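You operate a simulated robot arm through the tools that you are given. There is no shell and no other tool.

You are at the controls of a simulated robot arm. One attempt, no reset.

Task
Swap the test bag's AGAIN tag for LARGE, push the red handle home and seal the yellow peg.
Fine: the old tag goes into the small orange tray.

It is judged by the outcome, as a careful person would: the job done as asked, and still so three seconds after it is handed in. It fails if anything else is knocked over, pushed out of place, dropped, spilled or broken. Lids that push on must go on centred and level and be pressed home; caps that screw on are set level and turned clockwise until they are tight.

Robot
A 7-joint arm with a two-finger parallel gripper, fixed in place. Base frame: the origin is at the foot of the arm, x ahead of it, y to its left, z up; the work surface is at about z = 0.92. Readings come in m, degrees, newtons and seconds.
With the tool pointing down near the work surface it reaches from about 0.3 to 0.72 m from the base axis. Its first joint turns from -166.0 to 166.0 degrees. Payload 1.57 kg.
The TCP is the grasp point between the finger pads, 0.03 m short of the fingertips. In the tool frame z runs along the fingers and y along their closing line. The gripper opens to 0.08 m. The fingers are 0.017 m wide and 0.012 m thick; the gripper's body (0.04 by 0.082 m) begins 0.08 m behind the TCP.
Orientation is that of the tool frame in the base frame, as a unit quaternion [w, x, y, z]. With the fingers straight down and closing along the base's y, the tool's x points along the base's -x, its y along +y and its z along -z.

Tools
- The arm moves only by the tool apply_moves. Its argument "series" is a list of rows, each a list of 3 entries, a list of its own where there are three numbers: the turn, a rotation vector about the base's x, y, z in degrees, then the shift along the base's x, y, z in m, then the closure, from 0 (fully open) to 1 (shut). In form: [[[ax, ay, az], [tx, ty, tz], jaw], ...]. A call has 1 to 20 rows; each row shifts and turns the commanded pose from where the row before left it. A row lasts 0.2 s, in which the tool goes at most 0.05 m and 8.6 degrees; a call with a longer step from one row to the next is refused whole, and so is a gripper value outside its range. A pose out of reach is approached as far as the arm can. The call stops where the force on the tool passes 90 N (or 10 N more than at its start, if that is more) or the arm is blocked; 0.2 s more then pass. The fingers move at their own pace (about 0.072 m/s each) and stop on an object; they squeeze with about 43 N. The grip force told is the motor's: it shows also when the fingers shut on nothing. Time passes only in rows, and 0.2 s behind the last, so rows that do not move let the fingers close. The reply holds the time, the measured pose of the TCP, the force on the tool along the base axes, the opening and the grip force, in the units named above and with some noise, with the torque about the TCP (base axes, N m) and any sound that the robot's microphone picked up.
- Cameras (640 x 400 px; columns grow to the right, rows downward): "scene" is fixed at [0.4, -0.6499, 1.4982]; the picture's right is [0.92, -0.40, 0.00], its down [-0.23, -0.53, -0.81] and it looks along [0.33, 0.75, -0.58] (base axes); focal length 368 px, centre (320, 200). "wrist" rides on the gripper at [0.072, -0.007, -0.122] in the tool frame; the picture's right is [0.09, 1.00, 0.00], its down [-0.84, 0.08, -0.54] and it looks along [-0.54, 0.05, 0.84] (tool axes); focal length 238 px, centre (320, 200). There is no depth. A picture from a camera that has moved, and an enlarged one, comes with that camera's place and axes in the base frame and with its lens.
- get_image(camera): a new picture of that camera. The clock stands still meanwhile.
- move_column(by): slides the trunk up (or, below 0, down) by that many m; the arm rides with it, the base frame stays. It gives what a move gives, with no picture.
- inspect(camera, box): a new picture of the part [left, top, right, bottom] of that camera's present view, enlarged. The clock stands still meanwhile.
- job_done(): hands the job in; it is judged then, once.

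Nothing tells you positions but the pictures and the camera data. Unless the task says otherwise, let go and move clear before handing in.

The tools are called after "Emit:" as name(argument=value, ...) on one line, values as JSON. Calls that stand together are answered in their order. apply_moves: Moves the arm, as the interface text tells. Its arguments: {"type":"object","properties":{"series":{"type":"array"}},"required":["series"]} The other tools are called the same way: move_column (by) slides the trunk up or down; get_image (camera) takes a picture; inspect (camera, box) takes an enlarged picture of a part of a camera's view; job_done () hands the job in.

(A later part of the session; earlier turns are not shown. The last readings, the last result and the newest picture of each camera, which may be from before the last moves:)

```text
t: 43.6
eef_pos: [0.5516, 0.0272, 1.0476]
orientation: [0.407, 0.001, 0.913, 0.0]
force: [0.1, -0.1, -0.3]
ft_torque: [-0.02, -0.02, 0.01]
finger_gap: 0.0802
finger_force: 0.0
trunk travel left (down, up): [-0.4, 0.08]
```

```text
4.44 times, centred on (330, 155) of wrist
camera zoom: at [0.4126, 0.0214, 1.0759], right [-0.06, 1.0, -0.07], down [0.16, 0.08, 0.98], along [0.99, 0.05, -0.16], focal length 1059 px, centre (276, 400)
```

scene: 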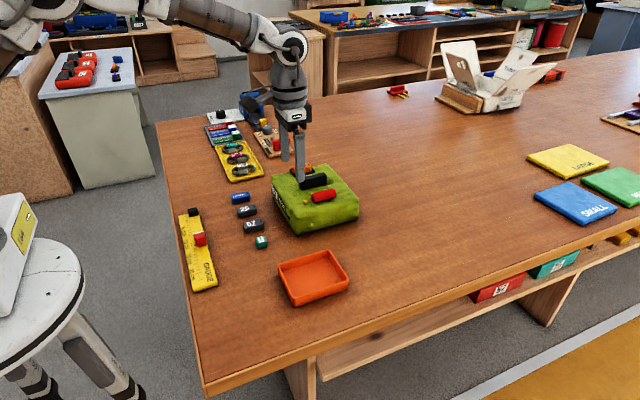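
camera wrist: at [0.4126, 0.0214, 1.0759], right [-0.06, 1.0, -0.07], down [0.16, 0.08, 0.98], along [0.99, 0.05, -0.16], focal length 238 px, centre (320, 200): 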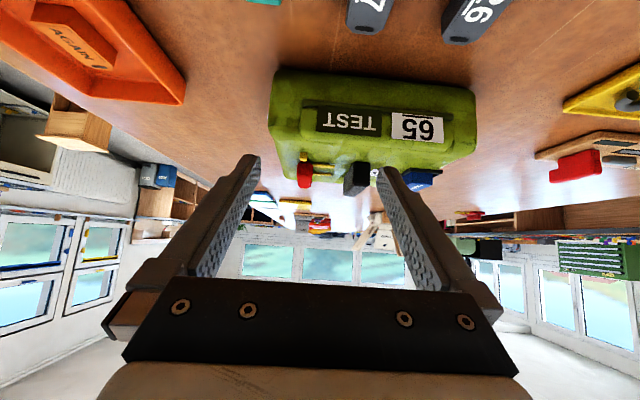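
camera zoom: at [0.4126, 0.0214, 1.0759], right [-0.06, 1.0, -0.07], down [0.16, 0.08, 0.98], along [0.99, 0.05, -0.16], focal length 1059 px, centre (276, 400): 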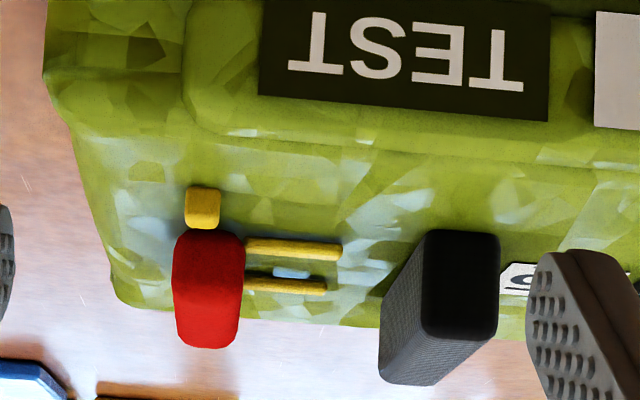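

The rods sit just above the bag top and move together with the handle. I'll return upright, grip the handle lightly and feel how it is constrained with tiny tests: a small lift and a small back-and-forth.

Emit:
apply_moves(series=[[[0, 8, 0], [0, 0, 0.01], 0.0], [[0, 8, 0], [0, 0, 0.01], 0.0], [[0, 8, 0], [0, 0, 0.01], 0.0], [[0, 8, 0], [0, 0, 0.01], 0.0], [[0, 8, 0], [0, 0, 0.01], 0.2], [[0, 8, 0], [0, 0, 0.005], 0.4], [[0, 0, 0], [0.035, -0.003, 0], 0.4], [[0, 0, 0], [0.035, -0.003, 0], 0.4], [[0, 0, 0], [0.035, -0.003, 0], 0.4], [[0, 0, 0], [0.036, -0.003, 0], 0.4], [[0, 0, 0], [0, 0, -0.04], 0.4], [[0, 0, 0], [0, 0, 0], 0.4]])

Emit:
inspect(camera="wrist", box=[240, 90, 400, 220])

```text
t: 46.2
eef_pos: [0.6919, 0.0154, 1.0613]
orientation: [0.0, 0.0, 1.0, 0.0]
force: [-1.3, 0.9, 0.0]
ft_torque: [-0.01, 0.02, 0.0]
finger_gap: 0.0481
finger_force: 0.0
trunk travel left (down, up): [-0.4, 0.08]
```

```text
3.08 times, centred on (320, 155) of wrist
camera zoom: at [0.6207, 0.0095, 1.1841], right [-0.09, 1.0, 0.0], down [0.84, 0.08, 0.54], along [0.54, 0.05, -0.84], focal length 733 px, centre (320, 338)
```

zoom: 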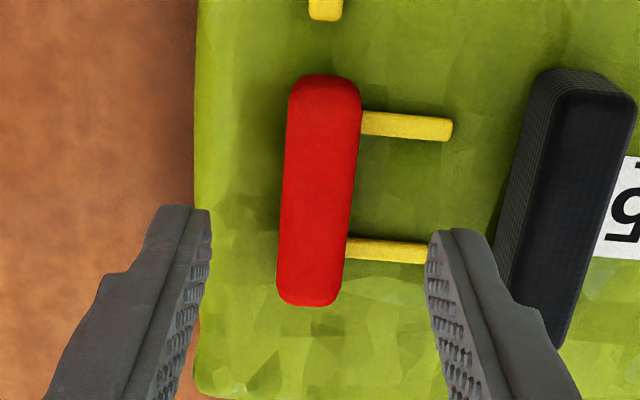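

Emit:
apply_moves(series=[[[0, 0, 0], [0, 0.0003, -0.02], 0.4], [[0, 0, 0], [0, 0, -0.0165], 0.4], [[0, 0, 0], [0, 0, 0], 0.4], [[0, 0, 0], [0, 0, 0], 0.8], [[0, 0, 0], [0, 0, 0], 0.85], [[0, 0, 0], [0, 0, 0], 0.85]])

Emit:
apply_moves(series=[[[0, 0, 0], [0, 0, 0.0015], 0.85], [[0, 0, 0], [0, 0, 0], 0.85]])

```text
t: 47.6
eef_pos: [0.694, 0.0159, 1.0263]
orientation: [0.0, 0.001, 1.0, -0.001]
force: [0.4, -4.2, -0.7]
ft_torque: [-0.15, -0.07, -0.03]
finger_gap: 0.0175
finger_force: 32.2
trunk travel left (down, up): [-0.4, 0.08]
```

```text
t: 48.2
eef_pos: [0.6927, 0.0172, 1.0255]
orientation: [-0.001, 0.0, 1.0, -0.001]
force: [0.0, -2.5, -0.1]
ft_torque: [-0.26, -0.36, -0.17]
finger_gap: 0.0173
finger_force: 32.2
trunk travel left (down, up): [-0.4, 0.08]
```

Emit:
inspect(camera="scene", box=[295, 170, 340, 205])

Emit:
apply_moves(series=[[[0, 0, 0], [0, 0, 0.0015], 0.85], [[0, 0, 0], [0, 0, 0], 0.85]])

Emit:
inspect(camera="scene", box=[295, 170, 340, 205])

```text
11.43 times, centred on (318, 188) of scene
camera zoom: at [0.4, -0.6499, 1.4982], right [0.92, -0.4, 0.0], down [-0.23, -0.53, -0.81], along [0.33, 0.75, -0.58], focal length 4207 px, centre (349, 343)
```

zoom: 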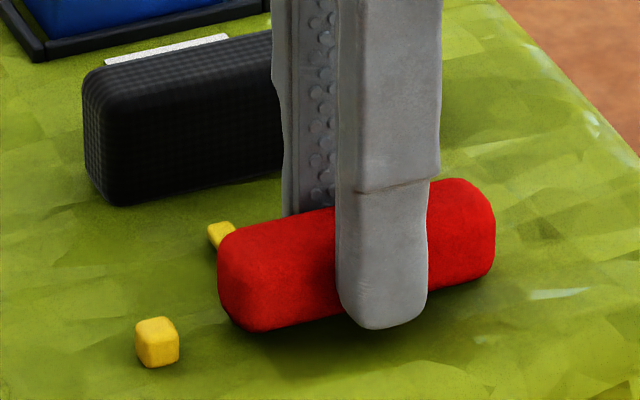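

```text
t: 48.8
eef_pos: [0.6929, 0.0173, 1.0276]
orientation: [-0.001, -0.001, 1.0, 0.0]
force: [-0.2, 0.5, -0.2]
ft_torque: [-0.4, 0.24, 0.02]
finger_gap: 0.0174
finger_force: 32.3
trunk travel left (down, up): [-0.4, 0.08]
```

```text
11.43 times, centred on (318, 188) of scene
camera zoom: at [0.4, -0.6499, 1.4982], right [0.92, -0.4, 0.0], down [-0.23, -0.53, -0.81], along [0.33, 0.75, -0.58], focal length 4207 px, centre (349, 343)
```

zoom: 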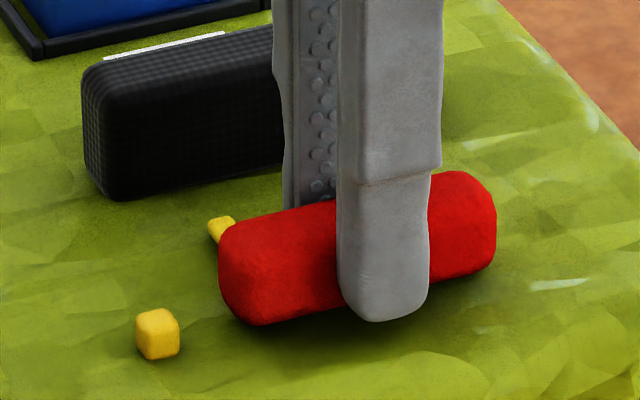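

Lifting 3 mm tilted the whole bag up, so the handle is joined to the bag by a slide. I'll lower it straight back, then try a gentle 2 mm pull in -y to feel whether it is latched.

Emit:
apply_moves(series=[[[0, 0, 0], [0, 0, -0.0015], 0.85], [[0, 0, 0], [0, 0, -0.0015], 0.85], [[0, 0, 0], [0, 0, 0], 0.85]])

Emit:
apply_moves(series=[[[0, 0, 0], [0, -0.002, 0], 0.85], [[0, 0, 0], [0, 0, 0], 0.85]])

Emit:
inspect(camera="scene", box=[295, 170, 340, 205])

Emit:
inspect(camera="wrist", box=[240, 90, 400, 220])

```text
t: 49.6
eef_pos: [0.6933, 0.0164, 1.0258]
orientation: [0.001, 0.0, 1.0, 0.0]
force: [-0.6, -0.7, -1.2]
ft_torque: [0.0, 0.11, 0.11]
finger_gap: 0.0172
finger_force: 32.7
trunk travel left (down, up): [-0.4, 0.08]
```

```text
t: 50.2
eef_pos: [0.6931, 0.0151, 1.0261]
orientation: [0.0, 0.0, 1.0, -0.001]
force: [-0.9, 1.9, 0.4]
ft_torque: [0.15, -0.13, 0.06]
finger_gap: 0.0176
finger_force: 32.6
trunk travel left (down, up): [-0.4, 0.08]
```

```text
11.43 times, centred on (318, 188) of scene
camera zoom: at [0.4, -0.6499, 1.4982], right [0.92, -0.4, 0.0], down [-0.23, -0.53, -0.81], along [0.33, 0.75, -0.58], focal length 4207 px, centre (349, 343)
```

zoom: 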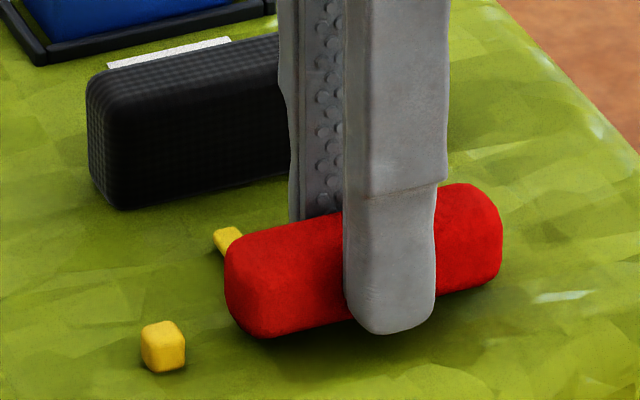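

```text
3.08 times, centred on (320, 155) of wrist
camera zoom: at [0.6215, 0.0082, 1.1482], right [-0.09, 1.0, 0.0], down [0.84, 0.08, 0.54], along [0.54, 0.05, -0.84], focal length 733 px, centre (320, 338)
```

zoom: 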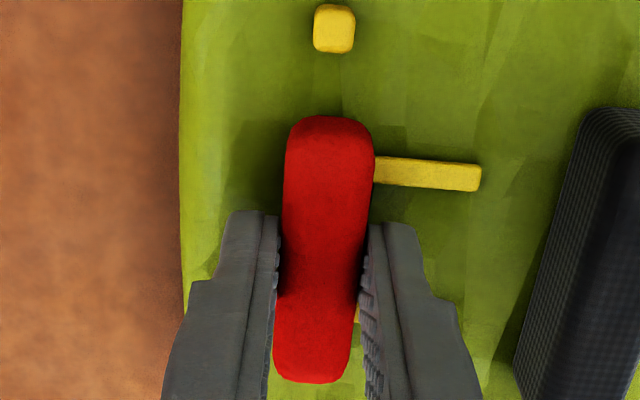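

The handle and bag moved back together, with no relative motion, unlike its free sliding at the start. The handle now holds like a latched part. I'll keep drawing the bag gently back toward its original place this way and watch whether the handle stays put relative to the peg.

Emit:
apply_moves(series=[[[0, 0, 0], [0.0003, -0.002, 0], 0.85], [[0, 0, 0], [0, 0, 0], 0.85]])

Emit:
inspect(camera="wrist", box=[240, 90, 400, 220])

Emit:
inspect(camera="scene", box=[280, 150, 360, 210])

```text
t: 50.8
eef_pos: [0.6919, 0.0122, 1.0253]
orientation: [0.001, 0.0, 1.0, 0.001]
force: [0.3, 2.7, -0.1]
ft_torque: [0.06, 0.07, 0.06]
finger_gap: 0.0174
finger_force: 32.6
trunk travel left (down, up): [-0.4, 0.08]
```

```text
3.08 times, centred on (320, 155) of wrist
camera zoom: at [0.6216, 0.0061, 1.1483], right [-0.09, 1.0, 0.0], down [0.84, 0.08, 0.54], along [0.54, 0.05, -0.84], focal length 733 px, centre (320, 338)
```

zoom: 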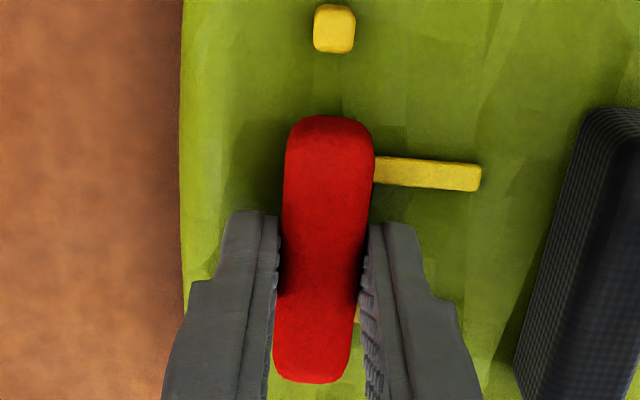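

```text
6.67 times, centred on (320, 180) of scene
camera zoom: at [0.4, -0.6499, 1.4982], right [0.92, -0.4, 0.0], down [-0.23, -0.53, -0.81], along [0.33, 0.75, -0.58], focal length 2454 px, centre (320, 333)
```

zoom: 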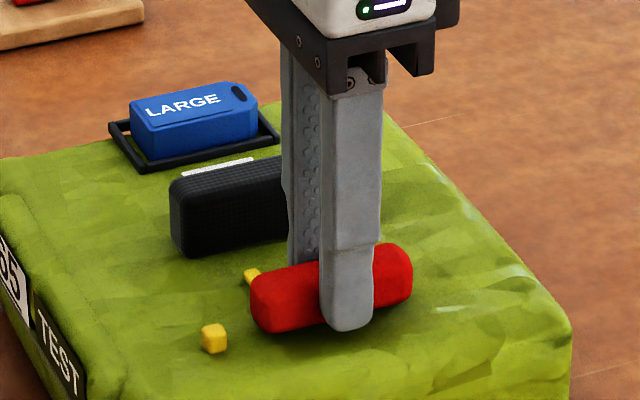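

The handle now stays rigid with the bag both ways, so it is held. To rule out a stiff last catch, I'll do one firmer braced push: load down first, then push +y in steps, then unload the push before the down-load.

Emit:
apply_moves(series=[[[0, 0, 0], [0, 0, -0.004], 1.0], [[0, 0, 0], [0, 0, -0.003], 1.0], [[0, 0, 0], [0, 0, 0], 1.0]])

Emit:
apply_moves(series=[[[0, 0, 0], [0, 0, -0.003], 1.0], [[0, 0, 0], [0, 0, 0], 1.0]])

Emit:
inspect(camera="scene", box=[280, 150, 360, 210])

```text
t: 51.6
eef_pos: [0.6936, 0.0132, 1.0249]
orientation: [0.005, 0.0, 1.0, 0.0]
force: [-1.9, 3.4, 36.2]
ft_torque: [0.06, 0.71, 0.04]
finger_gap: 0.0174
finger_force: 32.2
trunk travel left (down, up): [-0.4, 0.08]
```

```text
t: 52.2
eef_pos: [0.6926, 0.0139, 1.0259]
orientation: [0.008, 0.0, 1.0, 0.0]
force: [-4.5, 4.2, 47.0]
ft_torque: [0.08, 0.1, 0.06]
finger_gap: 0.0175
finger_force: 32.5
trunk travel left (down, up): [-0.4, 0.08]
```

```text
6.67 times, centred on (320, 180) of scene
camera zoom: at [0.4, -0.6499, 1.4982], right [0.92, -0.4, 0.0], down [-0.23, -0.53, -0.81], along [0.33, 0.75, -0.58], focal length 2454 px, centre (320, 333)
```

zoom: 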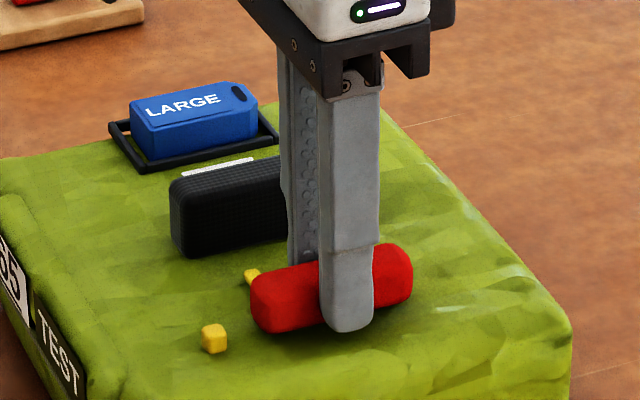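

Emit:
apply_moves(series=[[[0, 0, 0], [0, 0.003, 0], 1.0], [[0, 0, 0], [0, 0.002, 0], 1.0], [[0, 0, 0], [0, 0, 0], 1.0]])

Emit:
apply_moves(series=[[[0, 0, 0], [0, 0.002, 0], 1.0], [[0, 0, 0], [0, 0, 0], 1.0]])

Emit:
inspect(camera="scene", box=[280, 150, 360, 210])

Emit:
inspect(camera="wrist", box=[240, 90, 400, 220])

```text
t: 53.0
eef_pos: [0.6933, 0.0144, 1.0242]
orientation: [0.008, 0.001, 1.0, -0.001]
force: [-3.3, -11.4, 45.7]
ft_torque: [0.0, 0.18, 0.35]
finger_gap: 0.0169
finger_force: 32.5
trunk travel left (down, up): [-0.4, 0.08]
```

```text
t: 53.6
eef_pos: [0.6935, 0.015, 1.0255]
orientation: [0.006, 0.001, 1.0, -0.001]
force: [-2.6, -23.7, 45.2]
ft_torque: [-0.25, 0.26, 0.35]
finger_gap: 0.0173
finger_force: 32.3
trunk travel left (down, up): [-0.4, 0.08]
```

```text
6.67 times, centred on (320, 180) of scene
camera zoom: at [0.4, -0.6499, 1.4982], right [0.92, -0.4, 0.0], down [-0.23, -0.53, -0.81], along [0.33, 0.75, -0.58], focal length 2454 px, centre (320, 333)
```

zoom: 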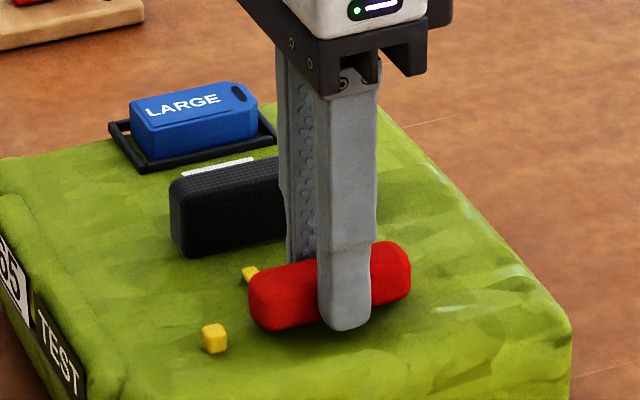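

```text
3.08 times, centred on (320, 155) of wrist
camera zoom: at [0.6196, 0.0085, 1.1462], right [-0.09, 1.0, 0.0], down [0.83, 0.08, 0.55], along [0.55, 0.05, -0.83], focal length 733 px, centre (320, 338)
```

zoom: 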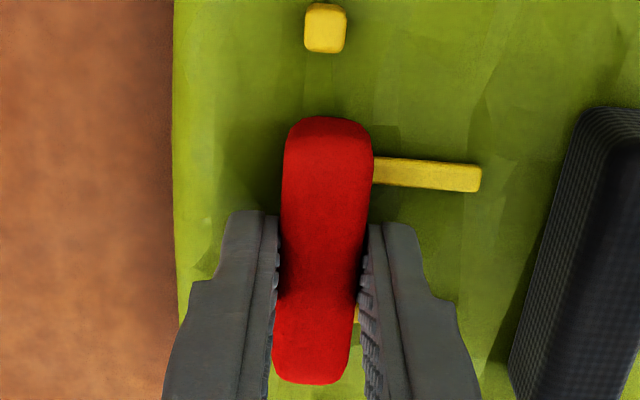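

The handle actually advanced about 1.5–2 mm relative to the peg while the bag stayed still, so it is not home yet, just stiff. I'll continue the braced push in small steps.

Emit:
apply_moves(series=[[[0, 0, 0], [0, 0.002, 0], 1.0], [[0, 0, 0], [0, 0, 0], 1.0]])

Emit:
inspect(camera="wrist", box=[240, 90, 400, 220])

Emit:
apply_moves(series=[[[0, 0, 0], [0, 0.002, 0], 1.0], [[0, 0, 0], [0, 0, 0], 1.0]])

Emit:
inspect(camera="wrist", box=[240, 90, 400, 220])

Emit:
inspect(camera="scene", box=[280, 150, 360, 210])

```text
t: 54.2
eef_pos: [0.6947, 0.0189, 1.0245]
orientation: [0.007, 0.0, 1.0, 0.0]
force: [0.1, -21.0, 42.6]
ft_torque: [-0.51, -0.15, -0.03]
finger_gap: 0.0174
finger_force: 32.1
trunk travel left (down, up): [-0.4, 0.08]
```

```text
3.08 times, centred on (320, 155) of wrist
camera zoom: at [0.6199, 0.0126, 1.1456], right [-0.09, 1.0, 0.0], down [0.83, 0.08, 0.55], along [0.55, 0.05, -0.83], focal length 733 px, centre (320, 338)
```

zoom: 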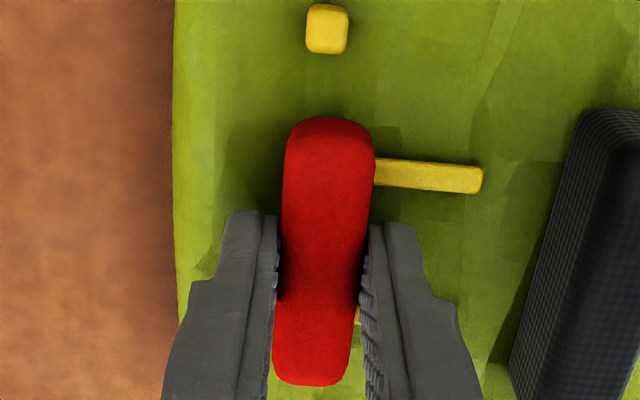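

```text
t: 54.8
eef_pos: [0.6935, 0.023, 1.0236]
orientation: [0.005, 0.0, 1.0, 0.0]
force: [0.7, -16.5, 39.4]
ft_torque: [-0.44, -0.13, 0.0]
finger_gap: 0.0173
finger_force: 32.7
trunk travel left (down, up): [-0.4, 0.08]
```

```text
3.08 times, centred on (320, 155) of wrist
camera zoom: at [0.6201, 0.0158, 1.1453], right [-0.09, 1.0, 0.0], down [0.83, 0.08, 0.55], along [0.55, 0.05, -0.83], focal length 733 px, centre (320, 338)
```

zoom: 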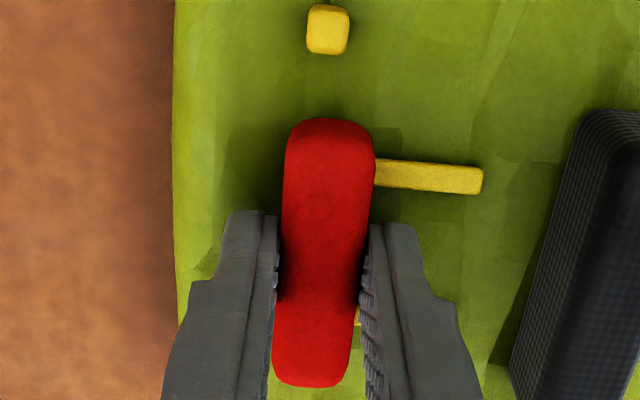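

```text
6.67 times, centred on (320, 180) of scene
camera zoom: at [0.4, -0.6499, 1.4982], right [0.92, -0.4, 0.0], down [-0.23, -0.53, -0.81], along [0.33, 0.75, -0.58], focal length 2454 px, centre (320, 333)
```

zoom: 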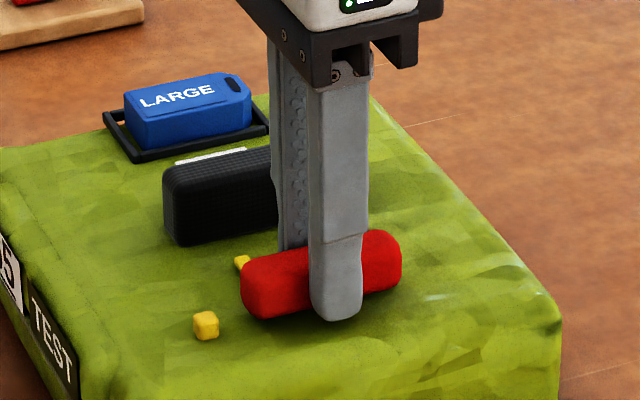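

The bag slid again under that load, so I'm stopping the hard pushing. I'll unload the push first, then the down-load, and check whether the handle's small advance was only elastic.

Emit:
apply_moves(series=[[[0, 0, 0], [0, -0.002, 0], 1.0], [[0, 0, 0], [0, -0.0015, 0], 1.0], [[0, 0, 0], [0, 0, 0], 1.0]])

Emit:
inspect(camera="wrist", box=[240, 90, 400, 220])

```text
t: 55.6
eef_pos: [0.6931, 0.023, 1.0226]
orientation: [0.007, -0.001, 1.0, 0.002]
force: [1.2, -1.8, 40.3]
ft_torque: [-0.08, 0.01, -0.1]
finger_gap: 0.017
finger_force: 32.2
trunk travel left (down, up): [-0.4, 0.08]
```

```text
3.08 times, centred on (320, 155) of wrist
camera zoom: at [0.6201, 0.0146, 1.1451], right [-0.09, 1.0, 0.0], down [0.83, 0.08, 0.55], along [0.55, 0.05, -0.83], focal length 733 px, centre (320, 338)
```

zoom: 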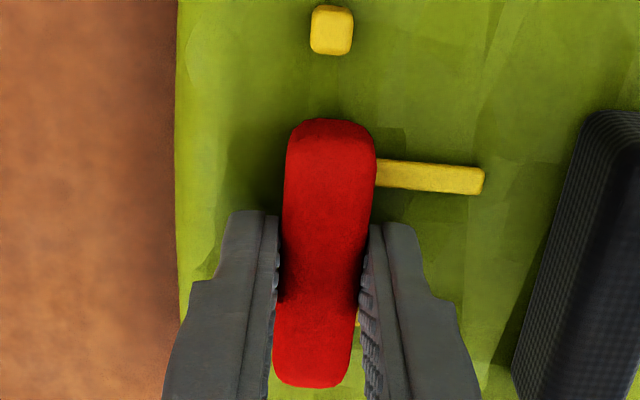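

The handle sprang back elastically, so it is sitting against a stiff limit. Now I'll confirm it is latched by reducing the down-load, pulling lightly in -y with the bag still braced, and checking that the handle doesn't move relative to the peg.

Emit:
apply_moves(series=[[[0, 0, 0], [0, 0, 0.003], 1.0], [[0, 0, 0], [0, 0, 0], 1.0]])

Emit:
apply_moves(series=[[[0, 0, 0], [0, -0.002, 0], 1.0], [[0, 0, 0], [0, 0, 0], 1.0]])

Emit:
inspect(camera="wrist", box=[240, 90, 400, 220])

Emit:
inspect(camera="scene", box=[280, 150, 360, 210])

```text
t: 56.2
eef_pos: [0.6942, 0.0208, 1.0221]
orientation: [0.004, 0.001, 1.0, 0.001]
force: [5.4, 3.4, 29.6]
ft_torque: [0.07, -0.5, 0.01]
finger_gap: 0.0173
finger_force: 32.7
trunk travel left (down, up): [-0.4, 0.08]
```

```text
t: 56.8
eef_pos: [0.6927, 0.0201, 1.0222]
orientation: [0.005, -0.001, 1.0, 0.001]
force: [7.7, 13.4, 28.6]
ft_torque: [-0.17, -0.15, -0.26]
finger_gap: 0.017
finger_force: 32.7
trunk travel left (down, up): [-0.4, 0.08]
```

```text
3.08 times, centred on (320, 155) of wrist
camera zoom: at [0.6207, 0.0135, 1.1452], right [-0.09, 1.0, 0.0], down [0.83, 0.08, 0.55], along [0.55, 0.05, -0.84], focal length 733 px, centre (320, 338)
```

zoom: 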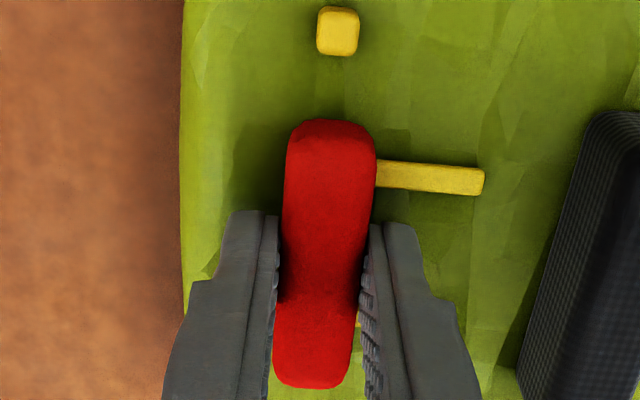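

```text
6.67 times, centred on (320, 180) of scene
camera zoom: at [0.4, -0.6499, 1.4982], right [0.92, -0.4, 0.0], down [-0.23, -0.53, -0.81], along [0.33, 0.75, -0.58], focal length 2454 px, centre (320, 333)
```

zoom: 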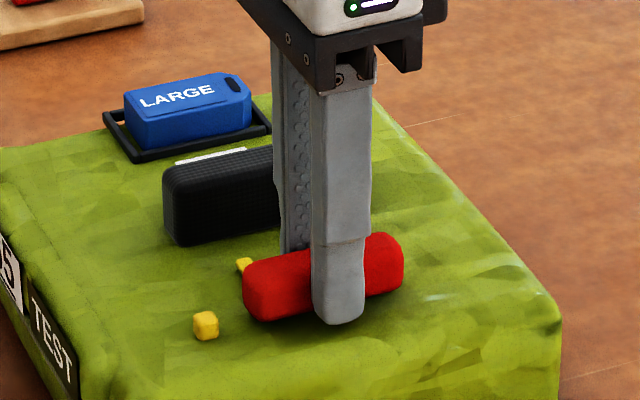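

With 13 N of braced pull the handle only flexed about 1 mm and sprang back. It slid freely at first and is now locked both ways, so it is latched home. I'll unload and let go, then use the black centre grip to draw the bag back where it stood, since it is now about 15 mm off in +y.

Emit:
apply_moves(series=[[[0, 0, 0], [0, 0.0025, 0], 1.0], [[0, 0, 0], [0, 0, 0.002], 1.0], [[0, 0, 0], [0, 0, 0.002], 1.0], [[0, 0, 0], [0, 0, 0], 1.0]])

```text
t: 57.8
eef_pos: [0.6931, 0.0192, 1.0235]
orientation: [0.0, 0.0, 1.0, -0.002]
force: [7.3, 5.5, 16.6]
ft_torque: [0.16, -0.34, 0.0]
finger_gap: 0.0172
finger_force: 32.3
trunk travel left (down, up): [-0.4, 0.08]
```

Emit:
apply_moves(series=[[[0, 0, 0], [0.0015, 0.001, 0.001], 1.0], [[0, 0, 0], [0, 0, 0.001], 1.0], [[0, 0, 0], [0, 0, 0.001], 1.0], [[0, 0, 0], [0, 0, 0], 1.0]])

```text
t: 58.8
eef_pos: [0.694, 0.0209, 1.0226]
orientation: [-0.003, 0.0, 1.0, -0.001]
force: [-1.8, -0.7, 0.3]
ft_torque: [-0.1, 0.58, 0.34]
finger_gap: 0.0173
finger_force: 32.3
trunk travel left (down, up): [-0.4, 0.08]
```

Forces are near zero. I'll open the fingers, rise and look from above.

Emit:
apply_moves(series=[[[0, 0, 0], [0, 0, 0], 0.6], [[0, 0, 0], [0, 0, 0], 0.6], [[0, 0, 0], [0, 0, 0], 0.6], [[0, 0, 0], [0, 0, 0.03], 0.6], [[0, 0, 0], [0, 0, 0.04], 0.6], [[0, 0, 0], [-0.03, 0.02, 0.02], 0.4], [[0, 0, 0], [-0.02, 0.02, 0.0], 0.0], [[0, 0, 0], [0, 0, 0], 0.0]])

Emit:
get_image(camera="wrist")

Emit:
inspect(camera="wrist", box=[240, 60, 460, 210])

Emit:
get_image(camera="scene")

Emit:
inspect(camera="scene", box=[220, 150, 380, 250])

```text
t: 60.6
eef_pos: [0.6443, 0.0614, 1.118]
orientation: [0.0, 0.0, 1.0, 0.0]
force: [0.3, 0.7, -0.4]
ft_torque: [0.01, -0.02, 0.0]
finger_gap: 0.08
finger_force: 0.0
trunk travel left (down, up): [-0.4, 0.08]
```

```text
taken
camera wrist: at [0.5726, 0.0544, 1.2398], right [-0.09, 1.0, 0.0], down [0.84, 0.08, 0.54], along [0.54, 0.05, -0.84], focal length 238 px, centre (320, 200)
```

wrist: 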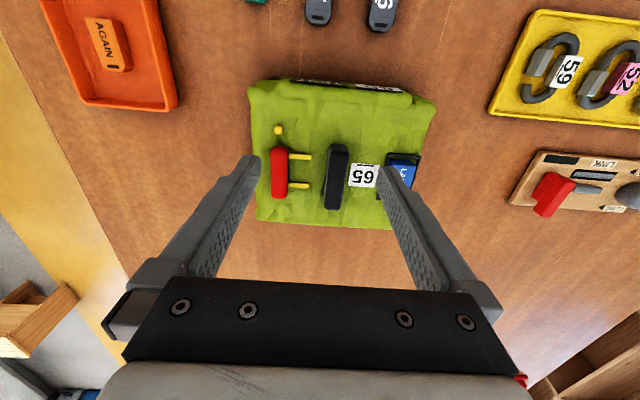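

```text
2.67 times, centred on (350, 135) of wrist
camera zoom: at [0.5726, 0.0544, 1.2398], right [-0.09, 1.0, 0.0], down [0.84, 0.08, 0.54], along [0.54, 0.05, -0.84], focal length 636 px, centre (240, 373)
```

zoom: 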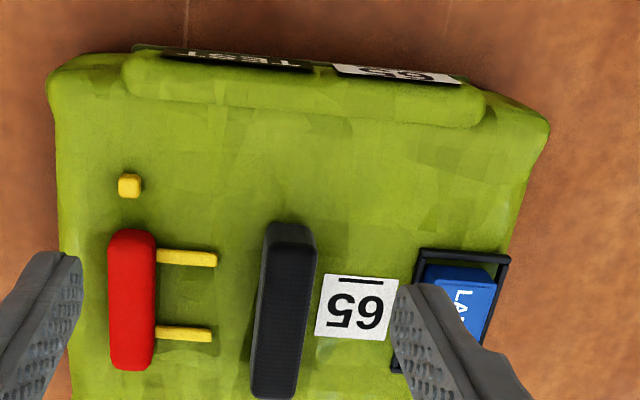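

```text
taken
```

scene: 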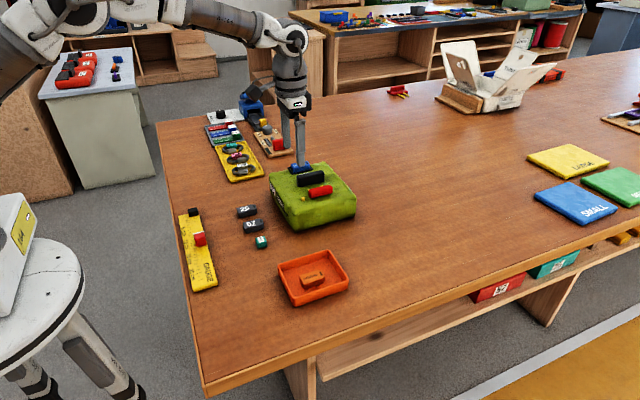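

```text
4.00 times, centred on (300, 200) of scene
camera zoom: at [0.4, -0.6499, 1.4982], right [0.92, -0.4, 0.0], down [-0.23, -0.53, -0.81], along [0.33, 0.75, -0.58], focal length 1472 px, centre (400, 200)
```

zoom: 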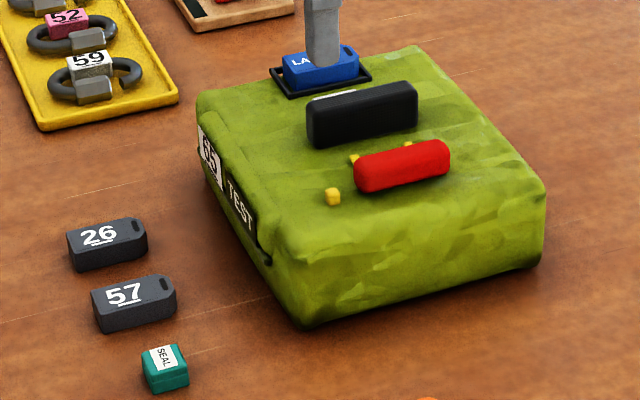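

The bag stands about 13 mm further in +y than at the start, with almost no yaw. I'll take the black centre grip and slide the bag back, gently and level.

Emit:
apply_moves(series=[[[0, 0, 0], [0.024, 0.011, -0.02], 0.55], [[0, 0, 0], [0.0245, 0.011, -0.02], 0.55], [[0, 0, 0], [0, 0, -0.02], 0.55], [[0, 0, 0], [0, 0, 0], 0.55]])

Emit:
inspect(camera="wrist", box=[240, 90, 400, 220])

```text
t: 61.6
eef_pos: [0.6946, 0.0825, 1.0572]
orientation: [0.0, 0.0, 1.0, 0.0]
force: [1.1, 0.2, 0.9]
ft_torque: [0.0, 0.01, 0.0]
finger_gap: 0.0362
finger_force: 0.0
trunk travel left (down, up): [-0.4, 0.08]
```

```text
3.08 times, centred on (320, 155) of wrist
camera zoom: at [0.6217, 0.0763, 1.1789], right [-0.09, 1.0, 0.0], down [0.84, 0.08, 0.54], along [0.54, 0.05, -0.84], focal length 733 px, centre (320, 338)
```

zoom: 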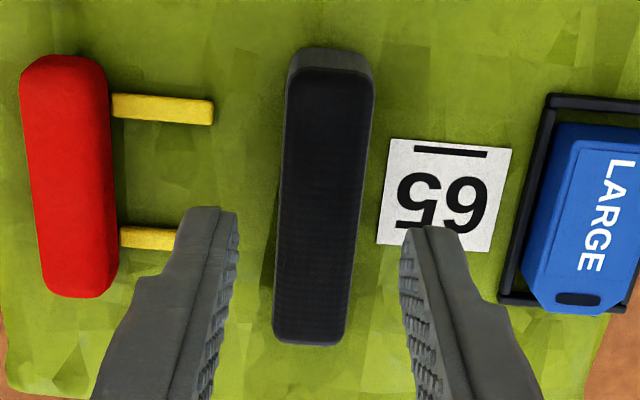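

Emit:
apply_moves(series=[[[0, 0, 0], [0, 0.0003, -0.018], 0.55], [[0, 0, 0], [0, 0, -0.013], 0.55], [[0, 0, 0], [0, 0, 0], 0.55], [[0, 0, 0], [0, 0, 0], 0.85], [[0, 0, 0], [0, 0, 0], 0.85], [[0, 0, 0], [0, 0, 0], 0.85]])

Emit:
inspect(camera="scene", box=[280, 150, 360, 210])

```text
t: 63.0
eef_pos: [0.6942, 0.0816, 1.025]
orientation: [0.0, 0.0, 1.0, 0.0]
force: [-0.7, -2.1, 1.4]
ft_torque: [-0.02, -0.19, 0.21]
finger_gap: 0.0198
finger_force: 33.9
trunk travel left (down, up): [-0.4, 0.08]
```

```text
6.67 times, centred on (320, 180) of scene
camera zoom: at [0.4, -0.6499, 1.4982], right [0.92, -0.4, 0.0], down [-0.23, -0.53, -0.81], along [0.33, 0.75, -0.58], focal length 2454 px, centre (320, 333)
```

zoom: 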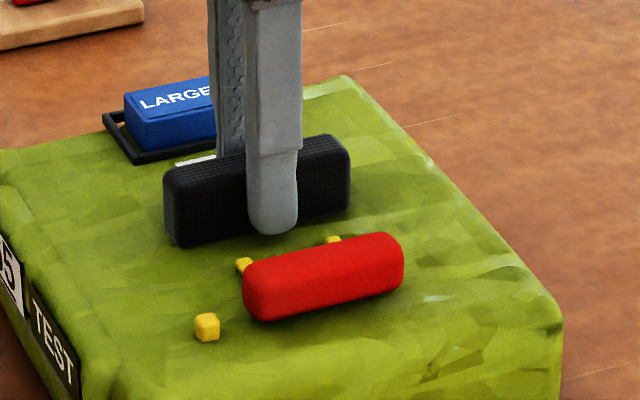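

Emit:
apply_moves(series=[[[0, 0, 0], [0, -0.002, 0], 0.85], [[0, 0, 0], [0, -0.002, 0], 0.85], [[0, 0, 0], [0, -0.002, 0], 0.85], [[0, 0, 0], [0, -0.002, 0], 0.85], [[0, 0, 0], [0, -0.002, 0], 0.85], [[0, 0, 0], [0, -0.002, 0], 0.85], [[0, 0, 0], [0, 0, 0], 0.85]])

Emit:
inspect(camera="scene", box=[280, 150, 360, 210])

```text
t: 64.6
eef_pos: [0.693, 0.072, 1.0246]
orientation: [0.001, 0.001, 1.0, 0.0]
force: [0.1, 5.7, -0.5]
ft_torque: [0.12, -0.29, 0.16]
finger_gap: 0.0198
finger_force: 33.1
trunk travel left (down, up): [-0.4, 0.08]
```

```text
6.67 times, centred on (320, 180) of scene
camera zoom: at [0.4, -0.6499, 1.4982], right [0.92, -0.4, 0.0], down [-0.23, -0.53, -0.81], along [0.33, 0.75, -0.58], focal length 2454 px, centre (320, 333)
```

zoom: 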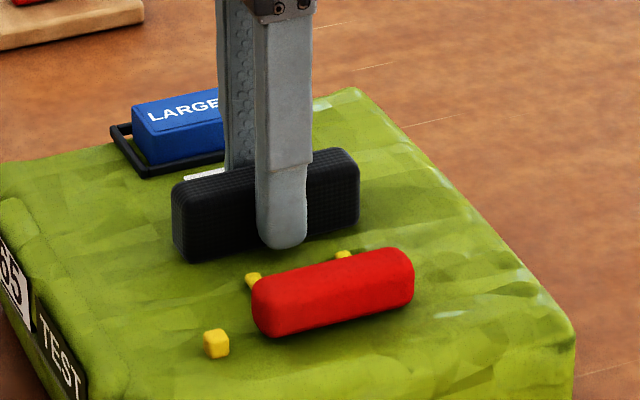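

Emit:
apply_moves(series=[[[0, 0, -0.4], [0.001, -0.0015, 0], 0.85], [[0, 0, 0], [0.001, -0.001, 0], 0.85], [[0, 0, 0], [0, 0, 0], 0.85]])

Emit:
inspect(camera="scene", box=[280, 150, 360, 210])

```text
t: 65.4
eef_pos: [0.695, 0.0698, 1.0241]
orientation: [0.0, 0.004, 1.0, 0.0]
force: [-3.2, 3.6, 0.6]
ft_torque: [0.09, 0.29, 0.05]
finger_gap: 0.0198
finger_force: 33.6
trunk travel left (down, up): [-0.4, 0.08]
```

```text
6.67 times, centred on (320, 180) of scene
camera zoom: at [0.4, -0.6499, 1.4982], right [0.92, -0.4, 0.0], down [-0.23, -0.53, -0.81], along [0.33, 0.75, -0.58], focal length 2454 px, centre (320, 333)
```

zoom: 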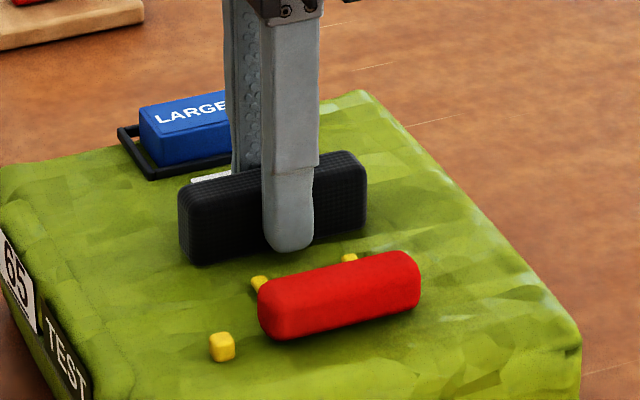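

The bag is back on its original spot: the peg and frame match the first pictures to the pixel. I'll release the grip, rise and go look at the SEAL cap.

Emit:
apply_moves(series=[[[0, 0, 0], [0, 0.0005, 0], 0.55], [[0, 0, 0], [0, 0, 0], 0.55], [[0, 0, 0], [0, 0, 0], 0.55], [[0, 0, 0.4], [0, 0, 0.03], 0.55], [[0, 0, 0], [0, 0, 0.04], 0.55], [[0, 0, 0], [-0.04, -0.02, 0.02], 0.55], [[0, 0, 0], [-0.04, -0.02, 0], 0.55], [[0, 0, 0], [-0.04, -0.02, 0], 0.55], [[0, 0, 0], [-0.04, -0.025, 0], 0.55], [[0, 0, 0], [-0.035, 0, -0.03], 0.55], [[0, 0, 0], [0, 0, 0], 0.55]])

Emit:
get_image(camera="wrist")

Emit:
inspect(camera="scene", box=[280, 150, 360, 210])

Emit:
inspect(camera="scene", box=[240, 220, 290, 260])

```text
t: 67.8
eef_pos: [0.5013, -0.0153, 1.0847]
orientation: [0.001, 0.0, 1.0, 0.0]
force: [-0.8, -1.2, -0.6]
ft_torque: [0.0, -0.02, -0.01]
finger_gap: 0.0362
finger_force: 0.0
trunk travel left (down, up): [-0.4, 0.08]
```

```text
taken
camera wrist: at [0.4288, -0.0217, 1.2072], right [-0.09, 1.0, 0.0], down [0.84, 0.08, 0.54], along [0.54, 0.05, -0.84], focal length 238 px, centre (320, 200)
```

wrist: 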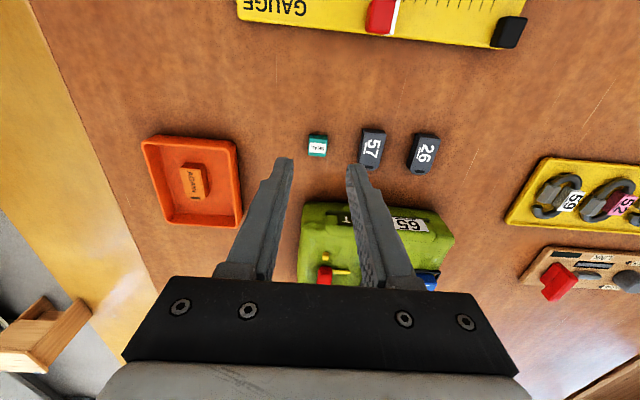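

```text
6.67 times, centred on (320, 180) of scene
camera zoom: at [0.4, -0.6499, 1.4982], right [0.92, -0.4, 0.0], down [-0.23, -0.53, -0.81], along [0.33, 0.75, -0.58], focal length 2454 px, centre (320, 333)
```

zoom: 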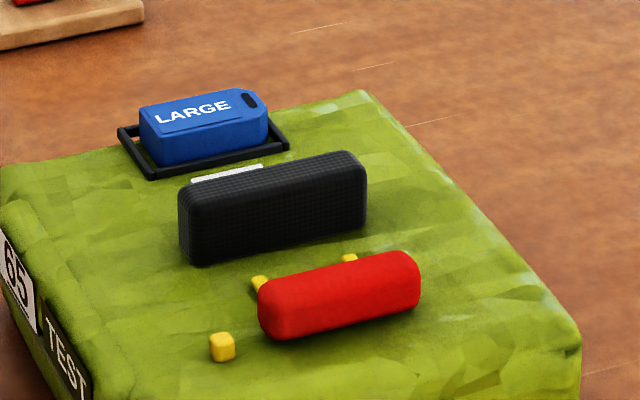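

```text
10.00 times, centred on (265, 240) of scene
camera zoom: at [0.4, -0.6499, 1.4982], right [0.92, -0.4, 0.0], down [-0.23, -0.53, -0.81], along [0.33, 0.75, -0.58], focal length 3681 px, centre (870, -200)
```

zoom: 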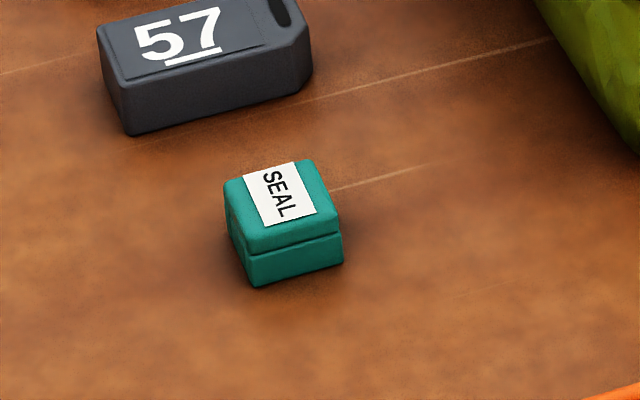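

Emit:
inspect(camera="wrist", box=[280, 110, 360, 170])

```text
6.67 times, centred on (320, 140) of wrist
camera zoom: at [0.4288, -0.0217, 1.2072], right [-0.09, 1.0, 0.0], down [0.84, 0.08, 0.54], along [0.54, 0.05, -0.84], focal length 1589 px, centre (320, 600)
```

zoom: 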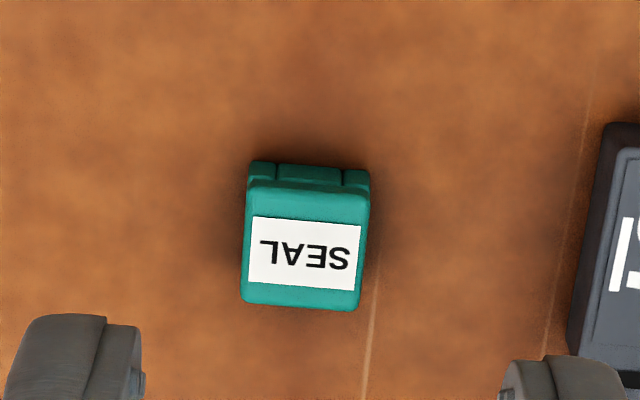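

The SEAL cap is about 22 mm square and 13 mm tall at (0.5295, -0.0155), square to the axes. It has a notch on the base-side face, so I'll get a closer view before gripping.

Emit:
apply_moves(series=[[[0, 0, 0], [0.0, 0, -0.03], 0.45], [[0, 0, 0], [0, 0, -0.02], 0.45], [[0, 0, 0], [0, 0, 0], 0.45]])

Emit:
inspect(camera="wrist", box=[280, 120, 360, 180])

Emit:
get_image(camera="wrist")

```text
t: 68.6
eef_pos: [0.5005, -0.0144, 1.0346]
orientation: [-0.001, 0.0, 1.0, 0.0]
force: [-0.5, -0.2, 0.7]
ft_torque: [0.02, -0.01, -0.04]
finger_gap: 0.0442
finger_force: 0.1
trunk travel left (down, up): [-0.4, 0.08]
```

```text
6.67 times, centred on (320, 150) of wrist
camera zoom: at [0.4288, -0.0219, 1.1576], right [-0.09, 1.0, 0.0], down [0.84, 0.08, 0.54], along [0.54, 0.05, -0.84], focal length 1589 px, centre (320, 533)
```

zoom: 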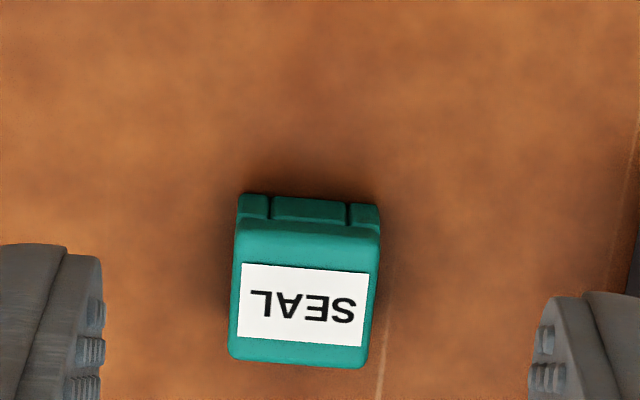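

```text
taken
camera wrist: at [0.4288, -0.0219, 1.1576], right [-0.09, 1.0, 0.0], down [0.84, 0.08, 0.54], along [0.54, 0.05, -0.84], focal length 238 px, centre (320, 200)
```

wrist: 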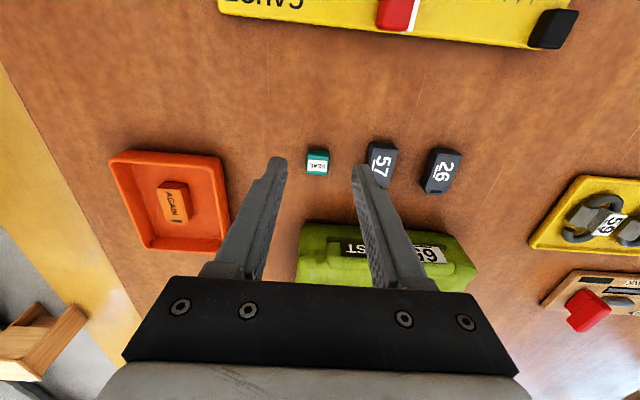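

The cap is a hollow box with four walls, so it fits straight down over the square peg. I'll descend around it.

Emit:
apply_moves(series=[[[0, 0, 0], [0.0143, -0.0003, -0.025], 0.45], [[0, 0, 0], [0.0143, -0.0003, -0.025], 0.45], [[0, 0, 0], [0, 0, 0], 0.45]])

Emit:
inspect(camera="wrist", box=[260, 110, 380, 200])

Emit:
inspect(camera="scene", box=[235, 210, 295, 260])

```text
t: 69.4
eef_pos: [0.529, -0.0148, 0.9853]
orientation: [0.0, 0.0, 1.0, 0.0]
force: [0.1, -0.6, 0.0]
ft_torque: [0.0, 0.03, 0.01]
finger_gap: 0.044
finger_force: 0.1
trunk travel left (down, up): [-0.4, 0.08]
```

```text
4.44 times, centred on (320, 155) of wrist
camera zoom: at [0.4575, -0.0221, 1.1078], right [-0.09, 1.0, 0.0], down [0.84, 0.08, 0.54], along [0.54, 0.05, -0.84], focal length 1059 px, centre (320, 400)
```

zoom: 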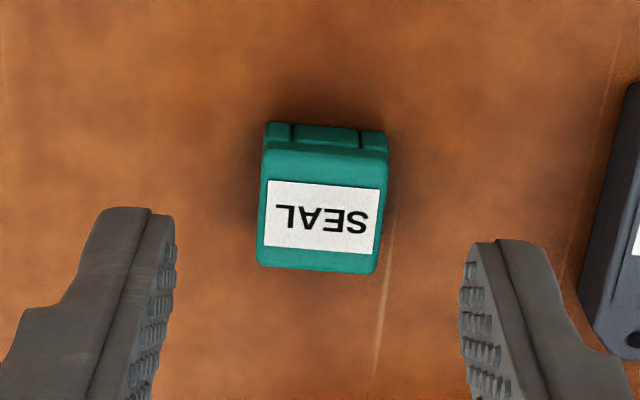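

```text
8.00 times, centred on (265, 235) of scene
camera zoom: at [0.4, -0.6499, 1.4982], right [0.92, -0.4, 0.0], down [-0.23, -0.53, -0.81], along [0.33, 0.75, -0.58], focal length 2945 px, centre (760, -80)
```

zoom: 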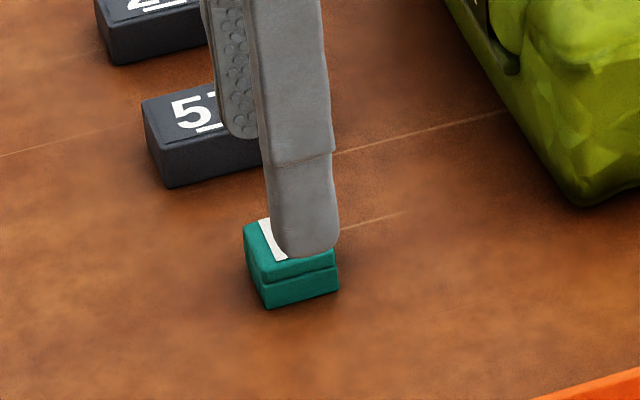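

Emit:
apply_moves(series=[[[0, 0, 0], [0.0005, -0.0004, -0.018], 0.45], [[0, 0, 0], [0, 0, -0.0125], 0.45], [[0, 0, 0], [0, 0, 0], 0.45], [[0, 0, 0], [0, 0, 0], 0.85], [[0, 0, 0], [0, 0, 0], 0.85], [[0, 0, 0], [0, 0, 0], 0.85]])

Emit:
inspect(camera="scene", box=[235, 210, 295, 260])

Emit:
inspect(camera="wrist", box=[260, 110, 380, 200])

```text
t: 70.8
eef_pos: [0.5288, -0.0156, 0.9556]
orientation: [-0.001, 0.0, 1.0, -0.001]
force: [-0.3, -0.8, -0.5]
ft_torque: [-0.02, 0.01, 0.05]
finger_gap: 0.0202
finger_force: 34.3
trunk travel left (down, up): [-0.4, 0.08]
```

```text
8.00 times, centred on (265, 235) of scene
camera zoom: at [0.4, -0.6499, 1.4982], right [0.92, -0.4, 0.0], down [-0.23, -0.53, -0.81], along [0.33, 0.75, -0.58], focal length 2945 px, centre (760, -80)
```

zoom: 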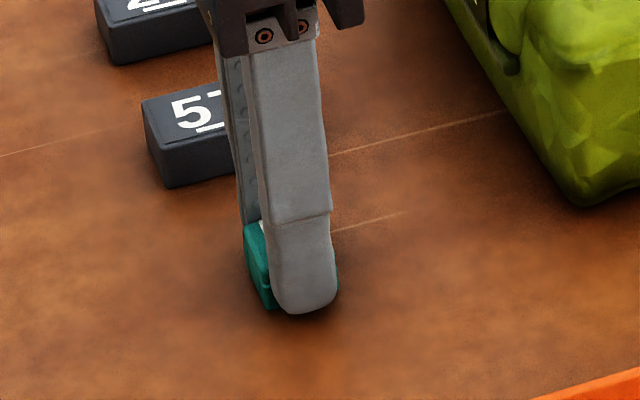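

```text
4.44 times, centred on (320, 155) of wrist
camera zoom: at [0.4577, -0.0224, 1.0774], right [-0.09, 1.0, 0.0], down [0.84, 0.08, 0.54], along [0.54, 0.05, -0.84], focal length 1059 px, centre (320, 400)
```

zoom: 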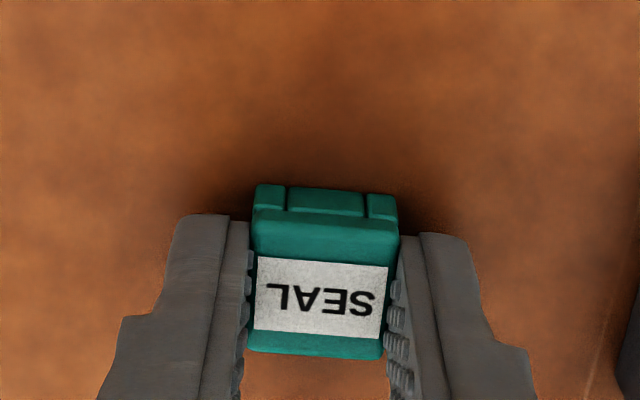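

The SEAL cap is gripped at 20 mm. I'll lift and approach the peg, stopping short so I can measure the peg again.

Emit:
apply_moves(series=[[[0, 0, 0], [0, 0, 0.01], 0.9], [[0, 0, 0], [0, 0, 0.04], 0.9], [[0, 0, 0], [0, 0, 0.045], 0.9], [[0, 0, 0], [0, 0, 0.025], 0.9], [[0, 0, 0], [0.0312, 0.0069, 0], 0.9], [[0, 0, 0], [0.0312, 0.0069, 0], 0.9], [[0, 0, 0], [0.0312, 0.0069, 0], 0.9], [[0, 0, 0], [0, 0, 0], 0.9]])

Emit:
get_image(camera="wrist")

Emit:
inspect(camera="wrist", box=[260, 90, 400, 200])

Emit:
inspect(camera="scene", box=[270, 140, 350, 200])

```text
t: 72.6
eef_pos: [0.6231, 0.0047, 1.0742]
orientation: [0.0, 0.0, 1.0, 0.0]
force: [0.0, -0.1, 0.2]
ft_torque: [0.0, 0.02, -0.02]
finger_gap: 0.0201
finger_force: 33.8
trunk travel left (down, up): [-0.4, 0.08]
```

```text
taken
camera wrist: at [0.551, -0.0018, 1.1977], right [-0.09, 1.0, 0.0], down [0.84, 0.08, 0.54], along [0.54, 0.05, -0.84], focal length 238 px, centre (320, 200)
```

wrist: 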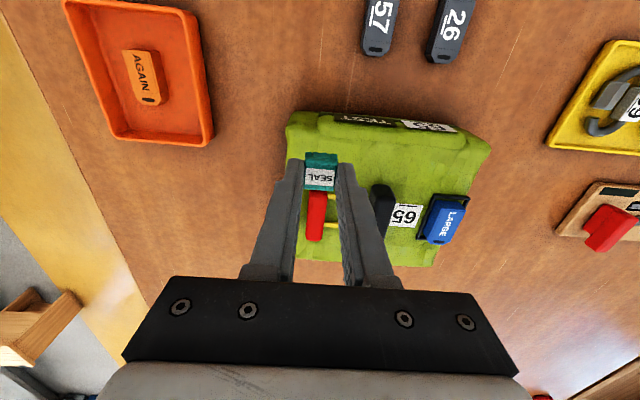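

```text
3.64 times, centred on (330, 145) of wrist
camera zoom: at [0.551, -0.0018, 1.1977], right [-0.09, 1.0, 0.0], down [0.84, 0.08, 0.54], along [0.54, 0.05, -0.84], focal length 867 px, centre (284, 400)
```

zoom: 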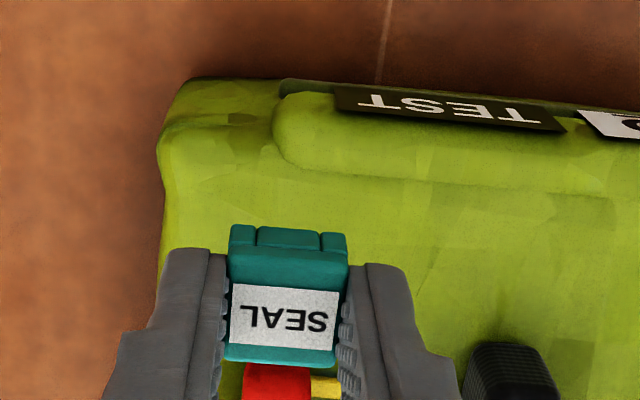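

```text
6.67 times, centred on (310, 170) of scene
camera zoom: at [0.4, -0.6499, 1.4982], right [0.92, -0.4, 0.0], down [-0.23, -0.53, -0.81], along [0.33, 0.75, -0.58], focal length 2454 px, centre (387, 400)
```

zoom: 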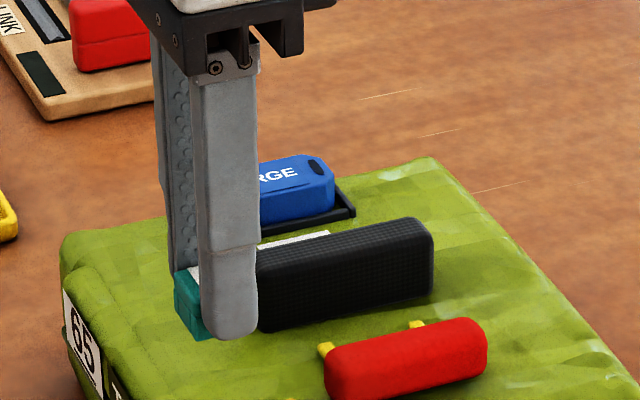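

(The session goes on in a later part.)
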